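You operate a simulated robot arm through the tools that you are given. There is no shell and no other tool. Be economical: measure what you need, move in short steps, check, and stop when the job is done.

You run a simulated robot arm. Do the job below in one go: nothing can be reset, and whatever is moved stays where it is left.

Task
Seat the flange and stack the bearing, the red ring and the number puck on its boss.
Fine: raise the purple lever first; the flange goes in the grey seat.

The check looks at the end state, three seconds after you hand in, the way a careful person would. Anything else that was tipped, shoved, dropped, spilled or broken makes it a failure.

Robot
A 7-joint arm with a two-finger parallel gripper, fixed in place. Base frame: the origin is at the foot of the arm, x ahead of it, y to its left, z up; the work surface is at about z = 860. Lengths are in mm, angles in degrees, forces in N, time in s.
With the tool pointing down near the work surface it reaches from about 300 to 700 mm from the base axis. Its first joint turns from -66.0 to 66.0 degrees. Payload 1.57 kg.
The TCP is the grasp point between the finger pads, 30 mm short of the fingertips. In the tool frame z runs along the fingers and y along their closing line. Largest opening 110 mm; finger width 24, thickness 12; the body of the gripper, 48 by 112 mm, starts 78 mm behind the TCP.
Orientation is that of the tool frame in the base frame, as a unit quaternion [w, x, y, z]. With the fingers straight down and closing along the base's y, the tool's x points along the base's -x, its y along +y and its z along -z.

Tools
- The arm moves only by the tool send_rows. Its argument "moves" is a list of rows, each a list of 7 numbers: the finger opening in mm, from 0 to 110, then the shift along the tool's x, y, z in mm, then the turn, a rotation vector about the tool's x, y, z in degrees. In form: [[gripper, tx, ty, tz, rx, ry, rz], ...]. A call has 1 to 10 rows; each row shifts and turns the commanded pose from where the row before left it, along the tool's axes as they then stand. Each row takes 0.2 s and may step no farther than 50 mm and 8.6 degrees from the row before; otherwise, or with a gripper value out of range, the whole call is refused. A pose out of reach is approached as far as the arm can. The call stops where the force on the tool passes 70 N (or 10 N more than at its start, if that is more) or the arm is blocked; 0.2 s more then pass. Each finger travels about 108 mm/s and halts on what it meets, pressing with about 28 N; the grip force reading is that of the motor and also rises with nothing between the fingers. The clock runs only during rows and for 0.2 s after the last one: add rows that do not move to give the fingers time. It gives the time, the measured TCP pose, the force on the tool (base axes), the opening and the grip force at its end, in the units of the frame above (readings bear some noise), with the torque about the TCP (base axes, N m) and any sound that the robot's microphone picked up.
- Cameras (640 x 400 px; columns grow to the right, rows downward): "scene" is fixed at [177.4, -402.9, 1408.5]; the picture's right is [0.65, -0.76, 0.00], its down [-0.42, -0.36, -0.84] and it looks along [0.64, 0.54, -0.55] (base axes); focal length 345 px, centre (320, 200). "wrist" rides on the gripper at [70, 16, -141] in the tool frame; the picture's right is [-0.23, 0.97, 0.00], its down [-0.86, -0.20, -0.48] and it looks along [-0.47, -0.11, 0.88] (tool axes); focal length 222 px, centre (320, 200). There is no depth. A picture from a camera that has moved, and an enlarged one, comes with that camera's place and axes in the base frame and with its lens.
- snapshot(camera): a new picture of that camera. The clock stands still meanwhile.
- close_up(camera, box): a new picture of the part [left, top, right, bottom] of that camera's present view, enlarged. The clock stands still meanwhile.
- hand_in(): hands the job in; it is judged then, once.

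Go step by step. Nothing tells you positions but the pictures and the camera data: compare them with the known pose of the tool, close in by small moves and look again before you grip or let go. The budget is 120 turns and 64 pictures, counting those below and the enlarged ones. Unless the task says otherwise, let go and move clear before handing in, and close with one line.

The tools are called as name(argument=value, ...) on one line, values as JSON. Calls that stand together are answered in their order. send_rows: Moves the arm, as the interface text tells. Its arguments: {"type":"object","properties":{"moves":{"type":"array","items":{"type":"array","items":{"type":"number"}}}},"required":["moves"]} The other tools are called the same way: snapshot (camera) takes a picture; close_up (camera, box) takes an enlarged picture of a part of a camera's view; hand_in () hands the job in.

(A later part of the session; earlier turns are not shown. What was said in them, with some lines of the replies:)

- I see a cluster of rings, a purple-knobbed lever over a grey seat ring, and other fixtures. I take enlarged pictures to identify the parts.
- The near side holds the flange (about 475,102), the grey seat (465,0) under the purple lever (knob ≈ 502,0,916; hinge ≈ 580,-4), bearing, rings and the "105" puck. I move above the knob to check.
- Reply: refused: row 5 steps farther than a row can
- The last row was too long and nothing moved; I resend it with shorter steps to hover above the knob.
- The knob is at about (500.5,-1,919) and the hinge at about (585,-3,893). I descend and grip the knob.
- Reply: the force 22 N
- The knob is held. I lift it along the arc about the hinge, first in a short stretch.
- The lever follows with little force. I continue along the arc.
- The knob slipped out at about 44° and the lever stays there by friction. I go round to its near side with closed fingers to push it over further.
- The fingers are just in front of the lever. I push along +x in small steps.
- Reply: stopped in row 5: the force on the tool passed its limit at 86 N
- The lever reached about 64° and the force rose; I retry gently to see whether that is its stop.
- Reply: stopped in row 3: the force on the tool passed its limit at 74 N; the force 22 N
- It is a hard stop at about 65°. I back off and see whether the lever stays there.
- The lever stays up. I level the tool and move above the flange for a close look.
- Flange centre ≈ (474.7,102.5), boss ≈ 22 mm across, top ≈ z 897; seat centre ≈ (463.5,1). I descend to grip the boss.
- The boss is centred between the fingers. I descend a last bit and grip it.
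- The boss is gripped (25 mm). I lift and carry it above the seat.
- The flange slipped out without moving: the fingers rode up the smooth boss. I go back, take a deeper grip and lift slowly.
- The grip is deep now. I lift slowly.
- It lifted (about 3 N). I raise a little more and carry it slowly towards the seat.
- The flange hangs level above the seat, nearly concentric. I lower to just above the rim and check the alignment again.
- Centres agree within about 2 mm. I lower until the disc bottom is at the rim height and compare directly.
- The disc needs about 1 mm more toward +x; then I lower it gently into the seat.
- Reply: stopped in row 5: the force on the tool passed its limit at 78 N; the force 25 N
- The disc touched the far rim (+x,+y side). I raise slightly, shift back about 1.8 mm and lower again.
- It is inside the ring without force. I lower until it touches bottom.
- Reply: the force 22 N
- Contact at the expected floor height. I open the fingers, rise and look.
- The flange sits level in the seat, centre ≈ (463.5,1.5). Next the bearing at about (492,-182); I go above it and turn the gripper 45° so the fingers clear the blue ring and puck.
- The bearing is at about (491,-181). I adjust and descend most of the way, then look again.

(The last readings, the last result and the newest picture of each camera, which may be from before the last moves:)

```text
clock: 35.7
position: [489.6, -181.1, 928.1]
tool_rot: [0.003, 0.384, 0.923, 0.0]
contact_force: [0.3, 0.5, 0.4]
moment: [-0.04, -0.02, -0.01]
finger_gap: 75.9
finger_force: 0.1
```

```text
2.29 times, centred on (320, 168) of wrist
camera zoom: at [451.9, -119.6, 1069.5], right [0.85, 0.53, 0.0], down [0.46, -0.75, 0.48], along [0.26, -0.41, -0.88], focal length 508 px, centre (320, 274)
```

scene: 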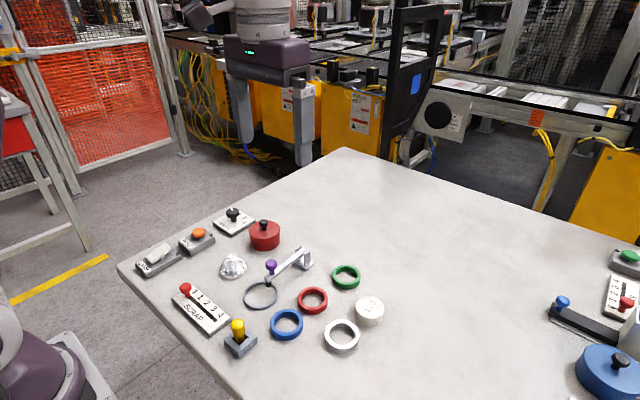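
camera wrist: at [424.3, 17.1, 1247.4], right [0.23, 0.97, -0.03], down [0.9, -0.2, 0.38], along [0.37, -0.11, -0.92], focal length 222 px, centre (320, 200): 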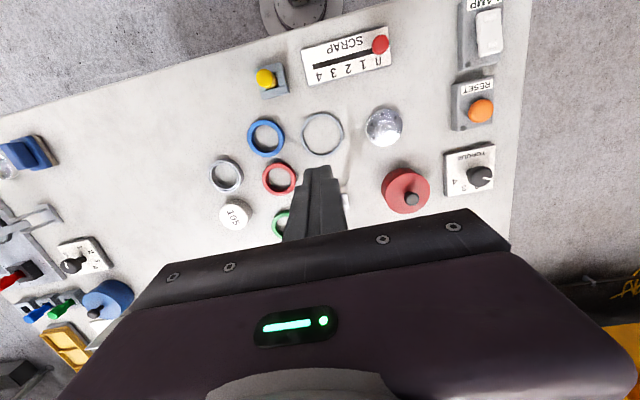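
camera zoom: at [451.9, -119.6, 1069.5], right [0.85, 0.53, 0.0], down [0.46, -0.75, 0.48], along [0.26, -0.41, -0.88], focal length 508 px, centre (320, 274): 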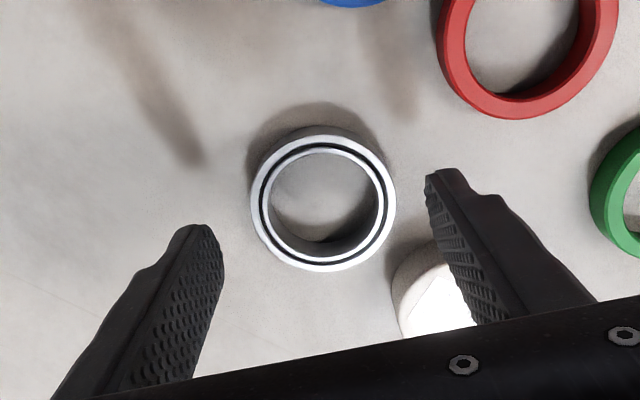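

Well aligned; I descend to grip height and close.

send_rows(moves=[[76, 0.6, 1.0, 15, 0, 0, 0], [76, 0, 0, 15, 0, 0, 0], [76, 0, 0, 4, 0, 0, 0], [76, 0, 0, 0, 0, 0, 0], [0, 0, 0, 0, 0, 0, 0], [0, 0, 0, 0, 0, 0, 0], [0, 0, 0, 0, 0, 0, 0], [0, 0, 0, 0, 0, 0, 0]])

send_rows(moves=[[0, 0, 0, -1, 0, 0, 0], [0, 0, 0, -2, 0, 0, 0], [0, 0, 0, -3, 0, 0, 0], [0, 0, 0, -4, 0, 0, 0], [0, 0, 0, -4, 0, 0, 0], [0, 0, 0, -5, 0, 0, 0], [0, 0, 0, 0, 0, 0, 0]])

close_up(camera="scene", box=[300, 280, 400, 360])

```text
clock: 37.5
position: [490.7, -179.6, 895.8]
tool_rot: [0.003, 0.383, 0.924, 0.001]
contact_force: [0.2, 0.3, -0.3]
moment: [-0.01, 0.03, 0.02]
finger_gap: 59.1
finger_force: 28.2
```

```text
clock: 39.1
position: [491.5, -178.4, 915.4]
tool_rot: [0.003, 0.385, 0.923, 0.0]
contact_force: [-0.7, 1.1, -1.4]
moment: [-0.02, -0.01, 0.02]
finger_gap: 59.3
finger_force: 27.7
```

```text
5.00 times, centred on (350, 320) of scene
camera zoom: at [177.4, -402.9, 1408.5], right [0.65, -0.76, 0.0], down [-0.42, -0.36, -0.84], along [0.64, 0.54, -0.55], focal length 1727 px, centre (170, -400)
```

zoom: 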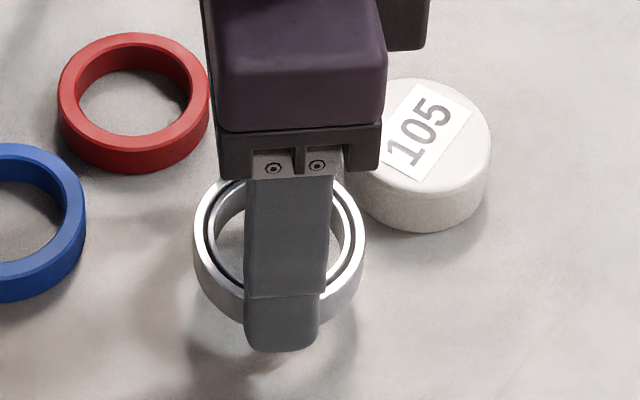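

The bearing is lifted. I raise it, turn the gripper back and carry it toward the flange.

send_rows(moves=[[0, 0, 0, -8, 0, 0, 0], [0, 0, 0, -10, 0, 0, 0], [0, 0, 0, -10, 0, 0, 0], [0, 0, 0, -7, 0, 0, -3], [0, 0, 0, 0, 0, 0, -7], [0, 0, 0, 0, 0, 0, -7], [0, 0, 0, 0, 0, 0, -7], [0, 0, 0, 0, 0, 0, -7], [0, 0, 0, 0, 0, 0, -7], [0, 0, 0, 0, 0, 0, -7]])

send_rows(moves=[[0, 1, 8, 0, 0, 0, 0], [0, 2, 14, 0, 0, 0, 0], [0, 3, 20, 0, 0, 0, 0], [0, 3, 20, 0, 0, 0, 0], [0, 3, 20, 0, 0, 0, 0], [0, 3, 20, 0, 0, 0, 0], [0, 3, 20, 0, 0, 0, 0], [0, 3, 20, 0, 0, 0, 0], [0, 2, 14, 0, 0, 0, 0], [0, 0, 0, 0, 0, 0, 0]])

```text
clock: 41.3
position: [490.8, -180.0, 949.9]
tool_rot: [0.004, 0.0, 1.0, -0.002]
contact_force: [0.3, -0.4, -0.6]
moment: [-0.01, 0.0, -0.03]
finger_gap: 59.1
finger_force: 27.9
```

```text
clock: 43.5
position: [467.8, -24.0, 948.7]
tool_rot: [0.003, 0.002, 1.0, -0.001]
contact_force: [0.0, 0.7, -1.8]
moment: [0.0, 0.0, 0.03]
finger_gap: 59.1
finger_force: 27.8
```

send_rows(moves=[[0, 2, 12, 0, 0, 0, 0], [0, 2, 10, 0, 0, 0, 0], [0, 0.3, 3.5, 0, 0, 0, 0], [0, 0, 0, 0, 0, 0, 0], [0, 0, 0, 0, 0, 0, 0]])

close_up(camera="wrist", box=[220, 90, 420, 215])

close_up(camera="scene", box=[215, 230, 315, 310])

```text
clock: 44.7
position: [464.5, 2.0, 948.1]
tool_rot: [0.002, 0.001, 1.0, -0.001]
contact_force: [-0.1, 0.7, -1.0]
moment: [0.01, -0.01, 0.03]
finger_gap: 59.3
finger_force: 27.7
```

```text
3.20 times, centred on (320, 152) of wrist
camera zoom: at [394.5, 18.9, 1089.8], right [0.23, 0.97, 0.0], down [0.85, -0.2, 0.48], along [0.47, -0.11, -0.88], focal length 711 px, centre (320, 352)
```

zoom: 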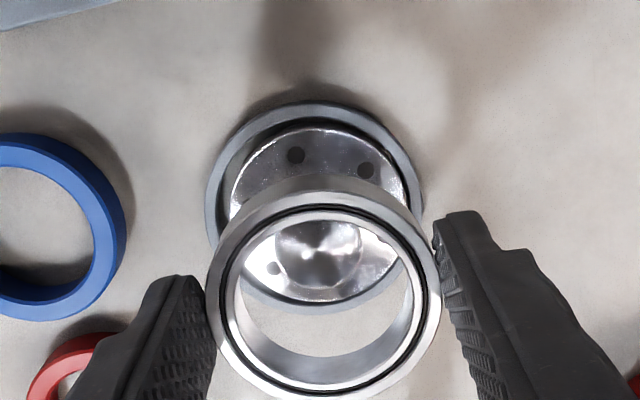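

```text
5.00 times, centred on (265, 270) of scene
camera zoom: at [177.4, -402.9, 1408.5], right [0.65, -0.76, 0.0], down [-0.42, -0.36, -0.84], along [0.64, 0.54, -0.55], focal length 1727 px, centre (595, -150)
```

zoom: 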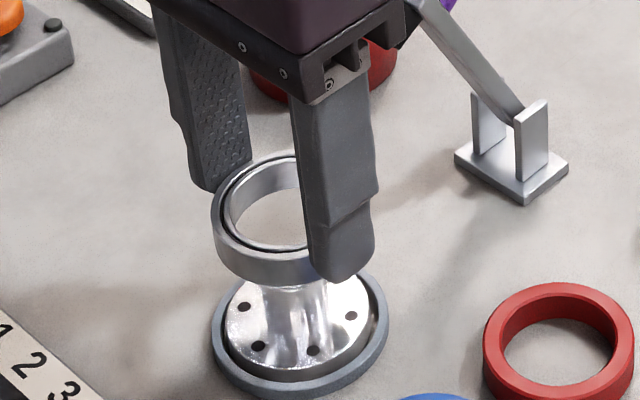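

The bearing is nearly concentric; I shift by about (-1.3,-1) and lower it over the boss.

send_rows(moves=[[0, 1.3, -1.0, 5, 0, 0, 0], [0, 0, 0, 8, 0, 0, 0], [0, 0, 0, 8, 0, 0, 0], [0, 0, 0, 8, 0, 0, 0], [0, 0, 0, 6, 0, 0, 0], [0, 0, 0, 3, 0, 0, 0], [0, 0, 0, 0, 0, 0, 0]])

close_up(camera="wrist", box=[220, 110, 420, 235])

close_up(camera="scene", box=[225, 250, 295, 310])

```text
clock: 46.3
position: [464.0, 1.5, 911.3]
tool_rot: [0.003, 0.001, 1.0, -0.001]
contact_force: [-0.2, 0.1, -0.9]
moment: [0.0, 0.02, 0.0]
finger_gap: 59.5
finger_force: 27.9
```

```text
3.20 times, centred on (320, 172) of wrist
camera zoom: at [393.5, 18.3, 1052.4], right [0.23, 0.97, 0.0], down [0.85, -0.2, 0.48], along [0.47, -0.11, -0.88], focal length 711 px, centre (320, 288)
```

zoom: 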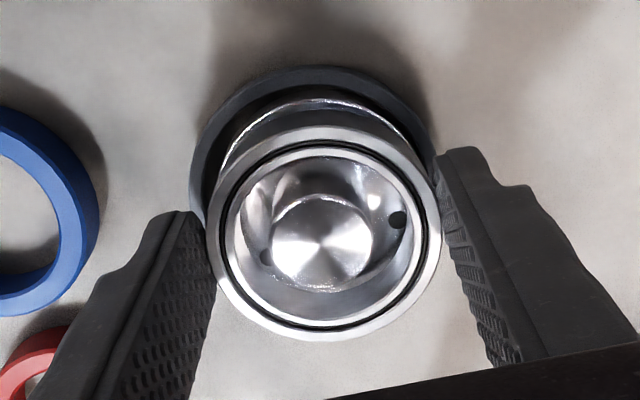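

```text
6.67 times, centred on (260, 280) of scene
camera zoom: at [177.4, -402.9, 1408.5], right [0.65, -0.76, 0.0], down [-0.42, -0.36, -0.84], along [0.64, 0.54, -0.55], focal length 2303 px, centre (720, -333)
```

zoom: 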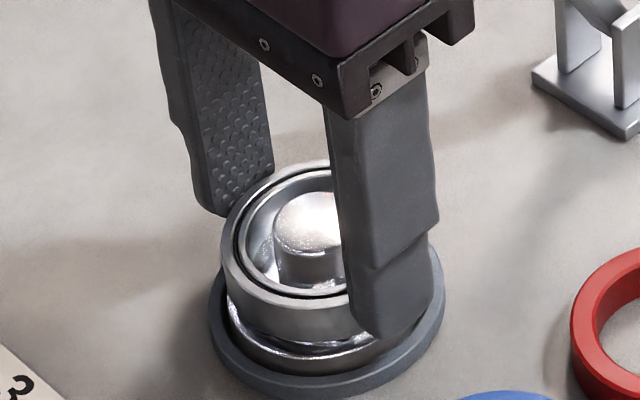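

Concentric within about a millimetre. I lower until contact.

send_rows(moves=[[0, 0, -0.8, 2, 0, 0, 0], [0, 0, 0, 2, 0, 0, 0], [0, 0, 0, 1, 0, 0, 0], [0, 0, 0, 1, 0, 0, 0]])

```text
clock: 47.3
position: [463.1, 2.2, 905.8]
tool_rot: [0.003, 0.001, 1.0, -0.001]
contact_force: [-1.1, -0.7, 3.6]
moment: [0.08, 0.04, -0.03]
finger_gap: 59.2
finger_force: 28.1
```

send_rows(moves=[[0, 0, 0, 0.5, 0, 0, 0], [66, 0, 0, 0, 0, 0, 0], [76, 0, 0, 0, 0, 0, 0], [76, 0, 0, 0, 0, 0, 0], [76, 0, 0, -15, 0, 0, 0], [76, 0, 0, -30, 0, 0, 0], [76, 0, 0, -45, 0, 0, 0], [76, 0, 0, 0, 0, 0, 0]])

close_up(camera="wrist", box=[240, 80, 400, 180])

close_up(camera="scene", box=[225, 250, 295, 310])

```text
clock: 49.1
position: [462.7, 1.9, 993.4]
tool_rot: [0.003, 0.001, 1.0, -0.002]
contact_force: [0.2, 0.1, -0.6]
moment: [0.0, 0.0, -0.03]
finger_gap: 76.0
finger_force: 0.0
```

```text
4.00 times, centred on (320, 130) of wrist
camera zoom: at [392.7, 18.1, 1134.7], right [0.23, 0.97, 0.0], down [0.85, -0.2, 0.48], along [0.47, -0.11, -0.88], focal length 888 px, centre (320, 480)
```

zoom: 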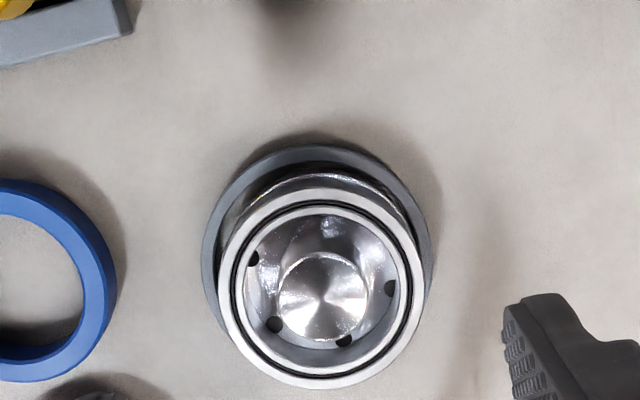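

```text
6.67 times, centred on (260, 280) of scene
camera zoom: at [177.4, -402.9, 1408.5], right [0.65, -0.76, 0.0], down [-0.42, -0.36, -0.84], along [0.64, 0.54, -0.55], focal length 2303 px, centre (720, -333)
```

zoom: 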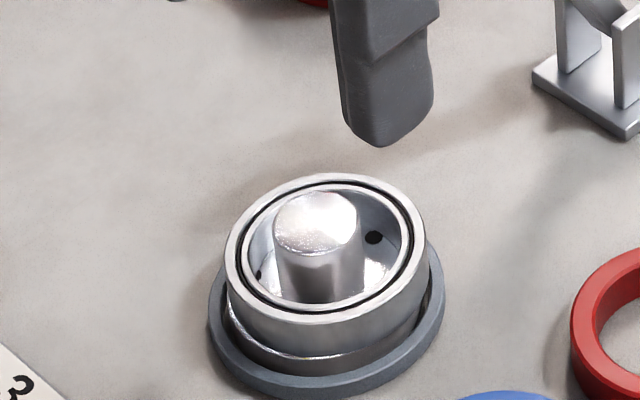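

The bearing sits around the boss. Next the red ring at about (520,-90); I move in y first to stay clear of the lever.

send_rows(moves=[[76, 0, -30, 0, 0, 0, 0], [76, 0, -30, 0, 0, 0, 0], [76, 0, -32, 0, 0, 0, 0], [76, -29, 0, 0, 0, 0, 0], [76, -28.5, 0, 10, 0, 0, 0], [76, 0, 0, 20, 0, 0, 0], [76, 0, 0, 0, 0, 0, 0]])

close_up(camera="wrist", box=[180, 60, 460, 235])

```text
clock: 50.7
position: [519.5, -92.3, 967.1]
tool_rot: [0.003, 0.002, 1.0, 0.0]
contact_force: [-1.1, -0.2, 0.4]
moment: [0.01, -0.03, -0.03]
finger_gap: 76.0
finger_force: 0.0
```

```text
2.29 times, centred on (320, 148) of wrist
camera zoom: at [449.9, -75.0, 1106.6], right [0.23, 0.97, 0.0], down [0.85, -0.2, 0.48], along [0.47, -0.11, -0.88], focal length 508 px, centre (320, 320)
```

zoom: 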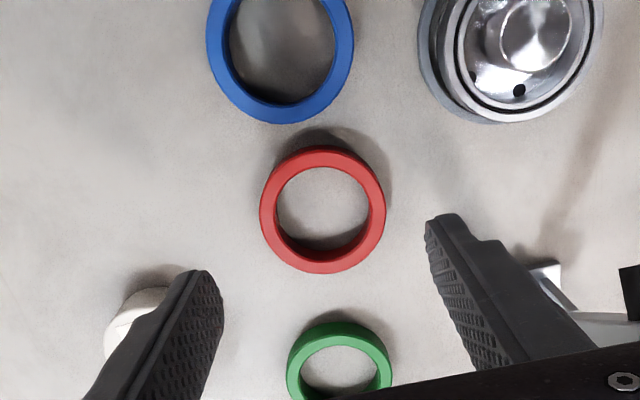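

Red ring centre ≈ (518,-90). I adjust, descend and grip.

send_rows(moves=[[76, 1.7, 1.8, 20, 0, 0, 0], [76, 0, 0, 25, 0, 0, 0], [76, 0, 0, 20, 0, 0, 0], [76, 0, 0, 7, 0, 0, 0], [76, 0, 0, 0, 0, 0, 0], [0, 0, 0, 0, 0, 0, 0], [0, 0, 0, 0, 0, 0, 0], [0, 0, 0, 0, 0, 0, 0], [0, 0, 0, 0, 0, 0, 0]])

close_up(camera="wrist", box=[180, 80, 460, 255])

```text
clock: 52.7
position: [519.3, -88.1, 894.7]
tool_rot: [0.003, 0.002, 1.0, -0.001]
contact_force: [0.0, 0.4, -0.2]
moment: [-0.02, -0.04, 0.0]
finger_gap: 58.7
finger_force: 27.4
```

```text
2.29 times, centred on (320, 168) of wrist
camera zoom: at [449.7, -72.8, 1034.8], right [0.23, 0.97, 0.0], down [0.85, -0.2, 0.48], along [0.47, -0.11, -0.88], focal length 508 px, centre (320, 274)
```

zoom: 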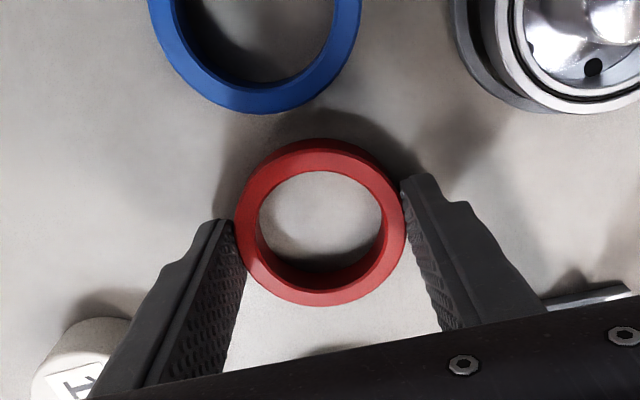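

Gripped. I lift slowly, then carry it over.

send_rows(moves=[[0, 0, 0, -1, 0, 0, 0], [0, 0, 0, -3, 0, 0, 0], [0, 0, 0, -5, 0, 0, 0], [0, 0, 0, -8, 0, 0, 0], [0, 0, 0, -10, 0, 0, 0], [0, 0, 0, -12, 0, 0, 0], [0, 0, 0, -12, 0, 0, 0], [0, 8, 0, -3, 0, 0, 0], [0, 14, 0, 0, 0, 0, 0], [0, 14, 0, 0, 0, 0, 0]])

send_rows(moves=[[0, 11, 4, 0, 0, 0, 0], [0, 6, 12, 0, 0, 0, 0], [0, 0, 16, 0, 0, 0, 0], [0, 0, 18, 0, 0, 0, 0], [0, 0, 16, 0, 0, 0, 0], [0, 0, 12, 0, 0, 0, 0], [0, 0, 8, 0, 0, 0, 0], [0, 0, 4, 0, 0, 0, 0], [0, 0, 0, 0, 0, 0, 0], [0, 0, 0, 0, 0, 0, 0]])

close_up(camera="wrist", box=[220, 90, 420, 215])

```text
clock: 54.9
position: [481.9, -89.1, 948.7]
tool_rot: [0.002, 0.001, 1.0, -0.001]
contact_force: [-1.1, -0.2, 0.0]
moment: [0.02, 0.02, -0.01]
finger_gap: 58.7
finger_force: 28.4
```

```text
clock: 57.1
position: [467.5, 0.3, 946.6]
tool_rot: [0.002, 0.001, 1.0, -0.001]
contact_force: [0.7, -0.4, -0.2]
moment: [0.04, 0.02, 0.02]
finger_gap: 58.7
finger_force: 28.0
```

```text
3.20 times, centred on (320, 152) of wrist
camera zoom: at [395.7, 17.4, 1088.1], right [0.23, 0.97, 0.0], down [0.85, -0.2, 0.48], along [0.47, -0.11, -0.88], focal length 711 px, centre (320, 352)
```

zoom: 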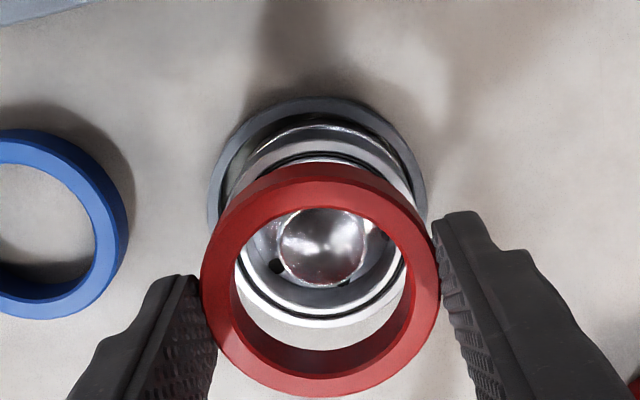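

The red ring is within a millimetre of the boss axis. I lower it onto the bearing.

send_rows(moves=[[0, 0.2, 0.5, 5, 0, 0, 0], [0, 0, 0, 7, 0, 0, 0], [0, 0, 0, 6, 0, 0, 0], [0, 0, 0, 4, 0, 0, 0], [0, 0, 0, 0, 0, 0, 0]])

close_up(camera="wrist", box=[220, 110, 420, 235])

close_up(camera="scene", box=[225, 250, 295, 310])

```text
clock: 58.3
position: [466.1, 1.1, 924.8]
tool_rot: [0.002, 0.001, 1.0, -0.001]
contact_force: [0.1, 0.2, -0.2]
moment: [0.02, -0.01, 0.02]
finger_gap: 58.6
finger_force: 27.8
```

```text
3.20 times, centred on (320, 172) of wrist
camera zoom: at [394.9, 17.3, 1065.6], right [0.23, 0.97, 0.0], down [0.85, -0.2, 0.48], along [0.47, -0.11, -0.88], focal length 711 px, centre (320, 288)
```

zoom: 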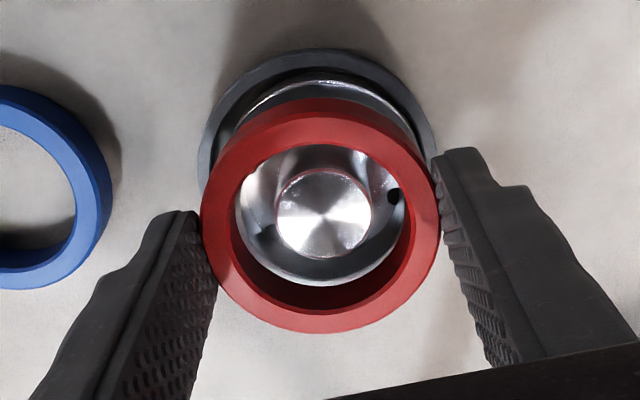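

```text
6.67 times, centred on (260, 280) of scene
camera zoom: at [177.4, -402.9, 1408.5], right [0.65, -0.76, 0.0], down [-0.42, -0.36, -0.84], along [0.64, 0.54, -0.55], focal length 2303 px, centre (720, -333)
```

zoom: 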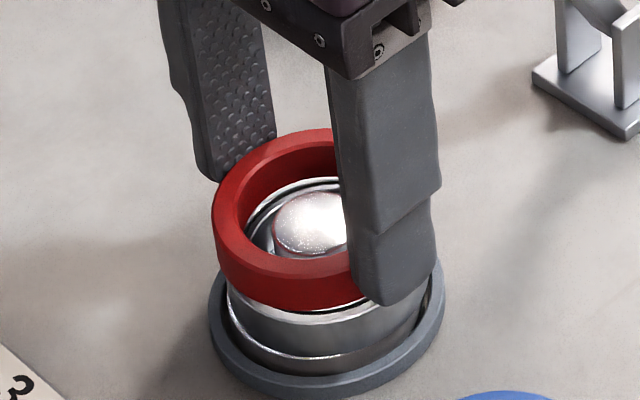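

Nearly centred; a small correction and I lower to contact.

send_rows(moves=[[0, -0.6, -0.7, 2, 0, 0, 0], [0, 0, 0, 1, 0, 0, 0], [0, 0, 0, 1, 0, 0, 0], [0, 0, 0, 0, 0, 0, 0]])

```text
clock: 59.3
position: [466.3, -1.6, 920.8]
tool_rot: [0.002, 0.002, 1.0, -0.001]
contact_force: [0.4, -0.4, -0.2]
moment: [0.0, 0.02, 0.02]
finger_gap: 58.6
finger_force: 28.2
```

send_rows(moves=[[0, 0, 0, 1, 0, 0, 0], [0, 0, 0, 0.5, 0, 0, 0], [0, 0, 0, 0.5, 0, 0, 0]])

```text
clock: 60.1
position: [467.5, -0.1, 920.2]
tool_rot: [0.002, 0.0, 1.0, -0.001]
contact_force: [-1.0, -0.1, 0.0]
moment: [-0.02, -0.03, -0.01]
finger_gap: 58.4
finger_force: 27.6
```

send_rows(moves=[[0, 0, 0, 0.5, 0, 0, 0], [0, 0, 0, 0.5, 0, 0, 0], [0, 0, 0, 0.5, 0, 0, 0]])

close_up(camera="scene", box=[225, 250, 295, 310])

```text
clock: 60.9
position: [467.3, 0.9, 918.3]
tool_rot: [0.003, 0.001, 1.0, 0.0]
contact_force: [-6.0, 0.3, 23.8]
moment: [0.05, 0.19, 0.08]
finger_gap: 58.4
finger_force: 28.2
```

```text
6.67 times, centred on (260, 280) of scene
camera zoom: at [176.9, -402.9, 1408.6], right [0.65, -0.76, 0.0], down [-0.42, -0.36, -0.84], along [0.64, 0.54, -0.55], focal length 2303 px, centre (720, -333)
```

zoom: 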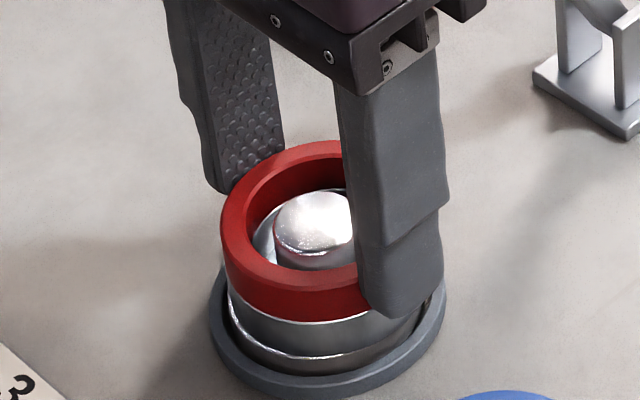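

Contact made and the ring lines up with the bearing. I release and rise.

send_rows(moves=[[0, 0, 0, -0.4, 0, 0, 0], [66, 0, 0, 0, 0, 0, 0], [76, 0, 0, 0, 0, 0, 0], [76, 0, 0, 0, 0, 0, 0], [76, 0, 0, -15, 0, 0, 0], [76, 0, 0, -30, 0, 0, 0], [76, 0, 0, -35, 0, 0, 0], [76, 0, 0, 0, 0, 0, 0]])

close_up(camera="wrist", box=[240, 80, 400, 180])

close_up(camera="scene", box=[225, 250, 295, 310])

```text
clock: 62.7
position: [464.7, 0.3, 999.1]
tool_rot: [0.003, 0.002, 1.0, -0.002]
contact_force: [0.5, 0.3, -0.1]
moment: [0.0, -0.02, -0.03]
finger_gap: 76.2
finger_force: 0.0
```

```text
4.00 times, centred on (320, 130) of wrist
camera zoom: at [394.7, 16.5, 1140.5], right [0.23, 0.97, 0.0], down [0.85, -0.2, 0.48], along [0.47, -0.11, -0.88], focal length 888 px, centre (320, 480)
```

zoom: 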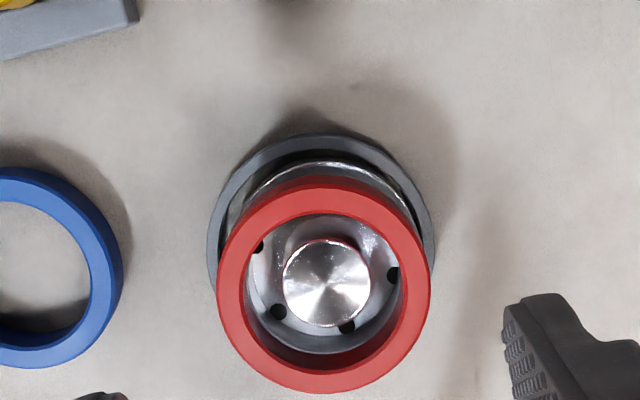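

```text
6.67 times, centred on (260, 280) of scene
camera zoom: at [177.4, -402.9, 1408.5], right [0.65, -0.76, 0.0], down [-0.42, -0.36, -0.84], along [0.64, 0.54, -0.55], focal length 2303 px, centre (720, -333)
```

zoom: 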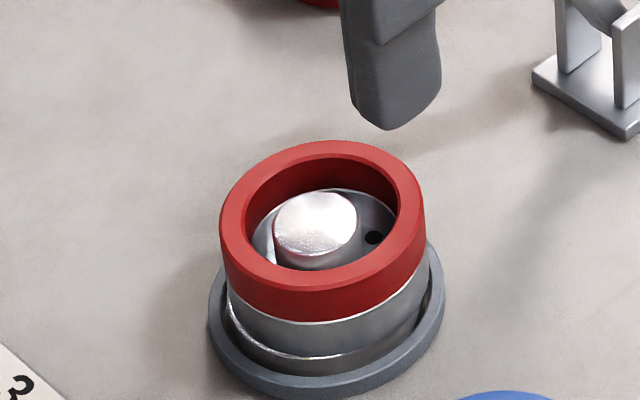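

The red ring sits square on the bearing. Next the puck at about (565,-189).

send_rows(moves=[[76, 0, -40, 0, 0, 0, 0], [76, 0, -40, 0, 0, 0, 0], [76, -10, -40, 0, 0, 0, 0], [76, -30, -35, 0, 0, 0, 0], [76, -30, -34, 0, 0, 0, 0], [76, -30, 0, 20, 0, 0, 0], [76, 0, 0, 0, 0, 0, 0], [76, 0, 0, 0, 0, 0, 0]])

close_up(camera="wrist", box=[180, 60, 460, 235])

```text
clock: 64.5
position: [565.2, -189.1, 979.3]
tool_rot: [0.002, 0.001, 1.0, -0.001]
contact_force: [0.2, 0.3, 0.4]
moment: [0.02, 0.04, -0.02]
finger_gap: 76.0
finger_force: 0.0
```

```text
2.29 times, centred on (320, 148) of wrist
camera zoom: at [495.2, -170.8, 1119.6], right [0.23, 0.97, 0.0], down [0.85, -0.2, 0.48], along [0.47, -0.11, -0.88], focal length 508 px, centre (320, 320)
```

zoom: 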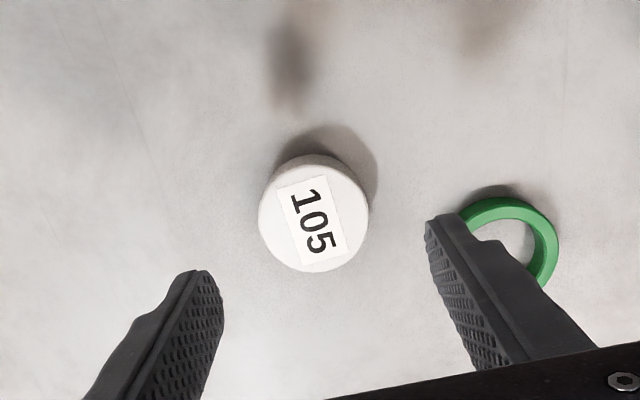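

send_rows(moves=[[76, -1, -3.3, 25, 0, 0, 0], [76, 0, 0, 25, 0, 0, 0], [76, 0, 0, 0, 0, 0, 0]])

close_up(camera="wrist", box=[180, 80, 460, 255])

close_up(camera="scene", box=[320, 270, 420, 350])

```text
clock: 65.3
position: [567.8, -192.2, 927.8]
tool_rot: [0.004, 0.001, 1.0, -0.001]
contact_force: [-0.2, 0.0, 0.0]
moment: [0.02, 0.01, 0.02]
finger_gap: 76.2
finger_force: 0.1
```

```text
2.29 times, centred on (320, 168) of wrist
camera zoom: at [497.9, -175.3, 1069.2], right [0.23, 0.97, 0.0], down [0.85, -0.2, 0.48], along [0.47, -0.11, -0.88], focal length 508 px, centre (320, 274)
```

zoom: 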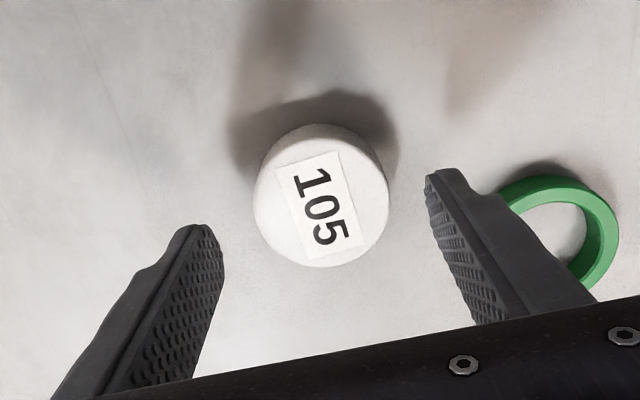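

```text
5.00 times, centred on (370, 310) of scene
camera zoom: at [177.4, -402.9, 1408.5], right [0.65, -0.76, 0.0], down [-0.42, -0.36, -0.84], along [0.64, 0.54, -0.55], focal length 1727 px, centre (70, -350)
```

zoom: 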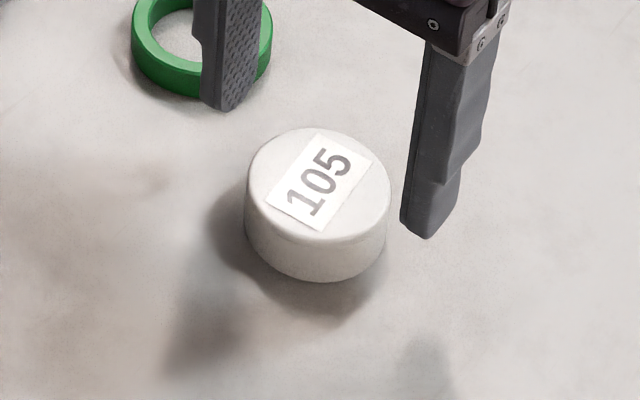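

Aligned. I descend and grip the puck, then lift slowly.

send_rows(moves=[[76, 0.8, 0, 15, 0, 0, 0], [76, 0, 0, 15, 0, 0, 0], [76, 0, 0, 3, 0, 0, 0], [76, 0, 0, 0, 0, 0, 0], [0, 0, 0, 0, 0, 0, 0], [0, 0, 0, 0, 0, 0, 0], [0, 0, 0, 0, 0, 0, 0], [0, 0, 0, 0, 0, 0, 0]])

send_rows(moves=[[0, 0, 0, -1, 0, 0, 0], [0, 0, 0, -3, 0, 0, 0], [0, 0, 0, -5, 0, 0, 0], [0, 0, 0, -8, 0, 0, 0], [0, 0, 0, -10, 0, 0, 0], [0, 0, 0, -12, 0, 0, 0], [0, 0, 0, -12, 0, 0, 0], [0, 8, 0, -9, 0, 0, 0], [0, 14, 0, 0, 0, 0, 0], [0, 18, 0, 0, 0, 0, 0]])

```text
clock: 67.1
position: [565.0, -192.7, 894.3]
tool_rot: [0.004, 0.002, 1.0, -0.001]
contact_force: [0.1, -0.4, 0.6]
moment: [0.0, -0.01, -0.02]
finger_gap: 52.5
finger_force: 27.6
```

```text
clock: 69.3
position: [524.4, -192.9, 956.2]
tool_rot: [0.004, 0.002, 1.0, -0.001]
contact_force: [-0.3, -0.2, 0.8]
moment: [0.0, 0.0, -0.02]
finger_gap: 52.4
finger_force: 28.0
```

Held (52 mm). I carry it over to the stack.

send_rows(moves=[[0, 18, 6, 0, 0, 0, 0], [0, 18, 12, 0, 0, 0, 0], [0, 12, 18, 0, 0, 0, 0], [0, 8, 22, 0, 0, 0, 0], [0, 3, 25, 0, 0, 0, 0], [0, 0, 25, 0, 0, 0, 0], [0, 0, 25, 0, 0, 0, 0], [0, 0, 22, 0, 0, 0, 0], [0, 0, 16, 0, 0, 0, 0], [0, 0, 10, 0, 0, 0, 0]])

send_rows(moves=[[0, 0, 8, 0, 0, 0, 0], [0, 0, 4, 0, 0, 0, 0], [0, 0, 0, 0, 0, 0, 0], [0, 0, 0, 0, 0, 0, 0]])

close_up(camera="wrist", box=[220, 90, 420, 215])

close_up(camera="scene", box=[225, 230, 305, 310])

```text
clock: 71.5
position: [466.3, -9.8, 955.1]
tool_rot: [0.003, 0.002, 1.0, -0.001]
contact_force: [0.2, -0.3, -0.2]
moment: [0.02, -0.01, 0.02]
finger_gap: 52.5
finger_force: 28.4
```

```text
clock: 72.5
position: [468.6, 1.3, 955.5]
tool_rot: [0.003, 0.001, 1.0, -0.001]
contact_force: [0.6, 0.0, -1.4]
moment: [-0.01, -0.01, 0.04]
finger_gap: 52.6
finger_force: 27.8
```

```text
3.20 times, centred on (320, 152) of wrist
camera zoom: at [397.7, 18.1, 1095.9], right [0.23, 0.97, 0.0], down [0.85, -0.2, 0.48], along [0.47, -0.11, -0.88], focal length 711 px, centre (320, 352)
```

zoom: 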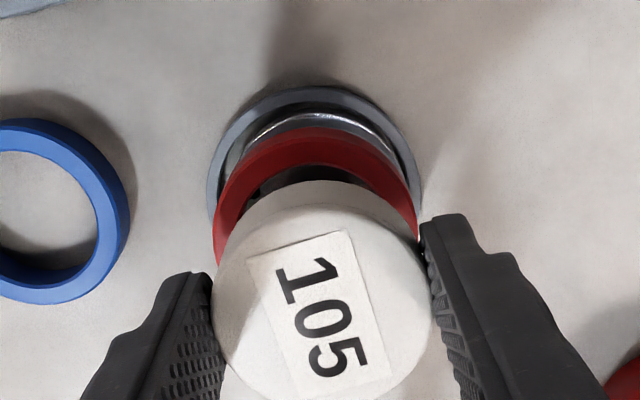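

```text
5.00 times, centred on (265, 270) of scene
camera zoom: at [177.4, -402.9, 1408.5], right [0.65, -0.76, 0.0], down [-0.42, -0.36, -0.84], along [0.64, 0.54, -0.55], focal length 1727 px, centre (595, -150)
```

zoom: 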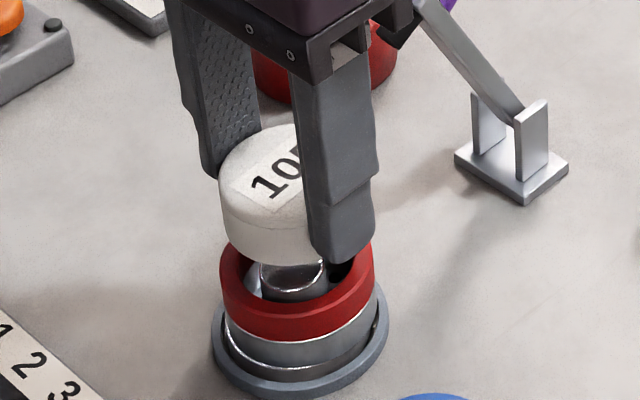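

The puck is about (1.3,1) mm off; I correct and lower to just above the ring.

send_rows(moves=[[0, 1.3, -1.1, 5, 0, 0, 0], [0, 0, 0, 6, 0, 0, 0], [0, 0, 0, 5, 0, 0, 0], [0, 0, 0, 3, 0, 0, 0], [0, 0, 0, 0, 0, 0, 0]])

close_up(camera="wrist", box=[220, 110, 420, 235])

close_up(camera="scene", box=[225, 250, 295, 310])

```text
clock: 73.7
position: [465.7, 0.2, 936.1]
tool_rot: [0.003, 0.001, 1.0, -0.001]
contact_force: [-0.8, -0.4, 0.1]
moment: [0.0, -0.04, 0.01]
finger_gap: 52.8
finger_force: 27.9
```

```text
3.20 times, centred on (320, 172) of wrist
camera zoom: at [395.9, 16.4, 1076.7], right [0.23, 0.97, 0.0], down [0.85, -0.2, 0.48], along [0.47, -0.11, -0.88], focal length 711 px, centre (320, 288)
```

zoom: 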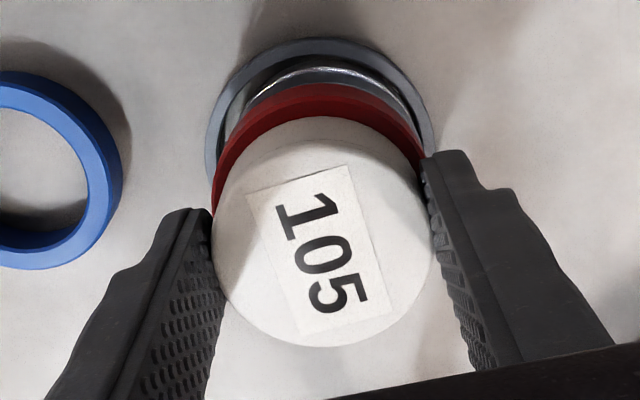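

```text
6.67 times, centred on (260, 280) of scene
camera zoom: at [177.4, -402.9, 1408.5], right [0.65, -0.76, 0.0], down [-0.42, -0.36, -0.84], along [0.64, 0.54, -0.55], focal length 2303 px, centre (720, -333)
```

zoom: 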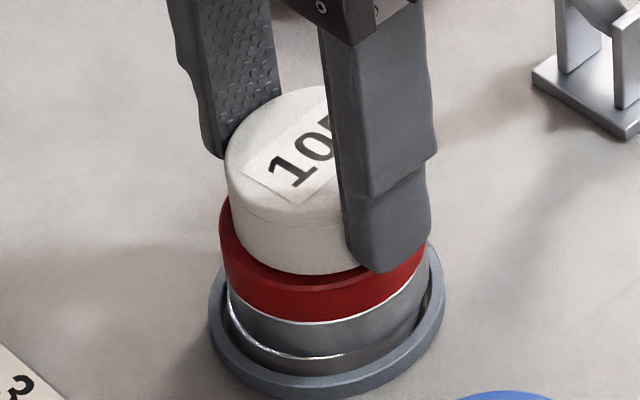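

The puck is well centred on the ring. I lower to contact.

send_rows(moves=[[0, 0, 0, 1.5, 0, 0, 0], [0, 0, 0, 1, 0, 0, 0], [0, 0, 0, 0.5, 0, 0, 0], [0, 0, 0, 0.5, 0, 0, 0], [0, 0, 0, 0, 0, 0, 0]])

```text
clock: 74.9
position: [466.7, 0.1, 933.4]
tool_rot: [0.005, 0.001, 1.0, -0.001]
contact_force: [0.5, -0.2, 26.7]
moment: [-0.02, -0.12, 0.0]
finger_gap: 52.6
finger_force: 28.2
```

Firm contact. I ease off, release and rise straight up.

send_rows(moves=[[0, 0, 0, -0.6, 0, 0, 0], [60, 0, 0, 0, 0, 0, 0], [74, 0, 0, 0, 0, 0, 0], [74, 0, 0, 0, 0, 0, 0], [74, 0, 0, -15, 0, 0, 0], [74, 0, 0, -30, 0, 0, 0], [74, 0, 0, -40, 0, 0, 0], [74, 0, 0, -40, 0, 0, 0], [74, 0, 0, 0, 0, 0, 0]])

snapshot(camera="wrist")

close_up(camera="scene", box=[200, 190, 360, 320])

close_up(camera="scene", box=[225, 250, 295, 310])

```text
clock: 76.9
position: [468.8, 1.1, 1058.5]
tool_rot: [0.002, 0.001, 1.0, -0.001]
contact_force: [-0.9, 0.4, -0.1]
moment: [-0.01, 0.02, 0.0]
finger_gap: 74.1
finger_force: 0.0
```

```text
0 pictures are left
camera wrist: at [397.9, 17.5, 1199.2], right [0.23, 0.97, 0.0], down [0.85, -0.2, 0.48], along [0.47, -0.11, -0.88], focal length 222 px, centre (320, 200)
```

wrist: 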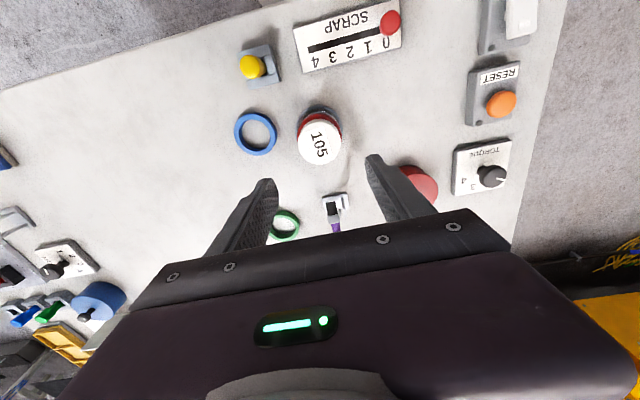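

```text
refused: no pictures are left
```

```text
refused: no pictures are left
```

The stack stands with the puck on top, and the lever is still raised; no pictures are left. I move further clear and hand in.

send_rows(moves=[[74, 0, 0, -40, 0, 0, 0], [74, 0, 0, -40, 0, 0, 0], [74, 0, 0, -40, 0, 0, 0], [74, 0, 0, 0, 0, 0, 0]])

hand_in()

```text
clock: 77.9
position: [464.5, -0.7, 1179.4]
tool_rot: [0.003, 0.001, 1.0, 0.0]
contact_force: [0.4, -0.5, 0.9]
moment: [-0.01, 0.03, 0.02]
finger_gap: 74.0
finger_force: 0.0
```

```text
The job is handed in.
```

I handed the job in with the purple lever raised, the flange in the grey seat, and the bearing, red ring and number puck stacked on its boss; the last picture showed the stack standing, but I ran out of pictures for a closer final check.
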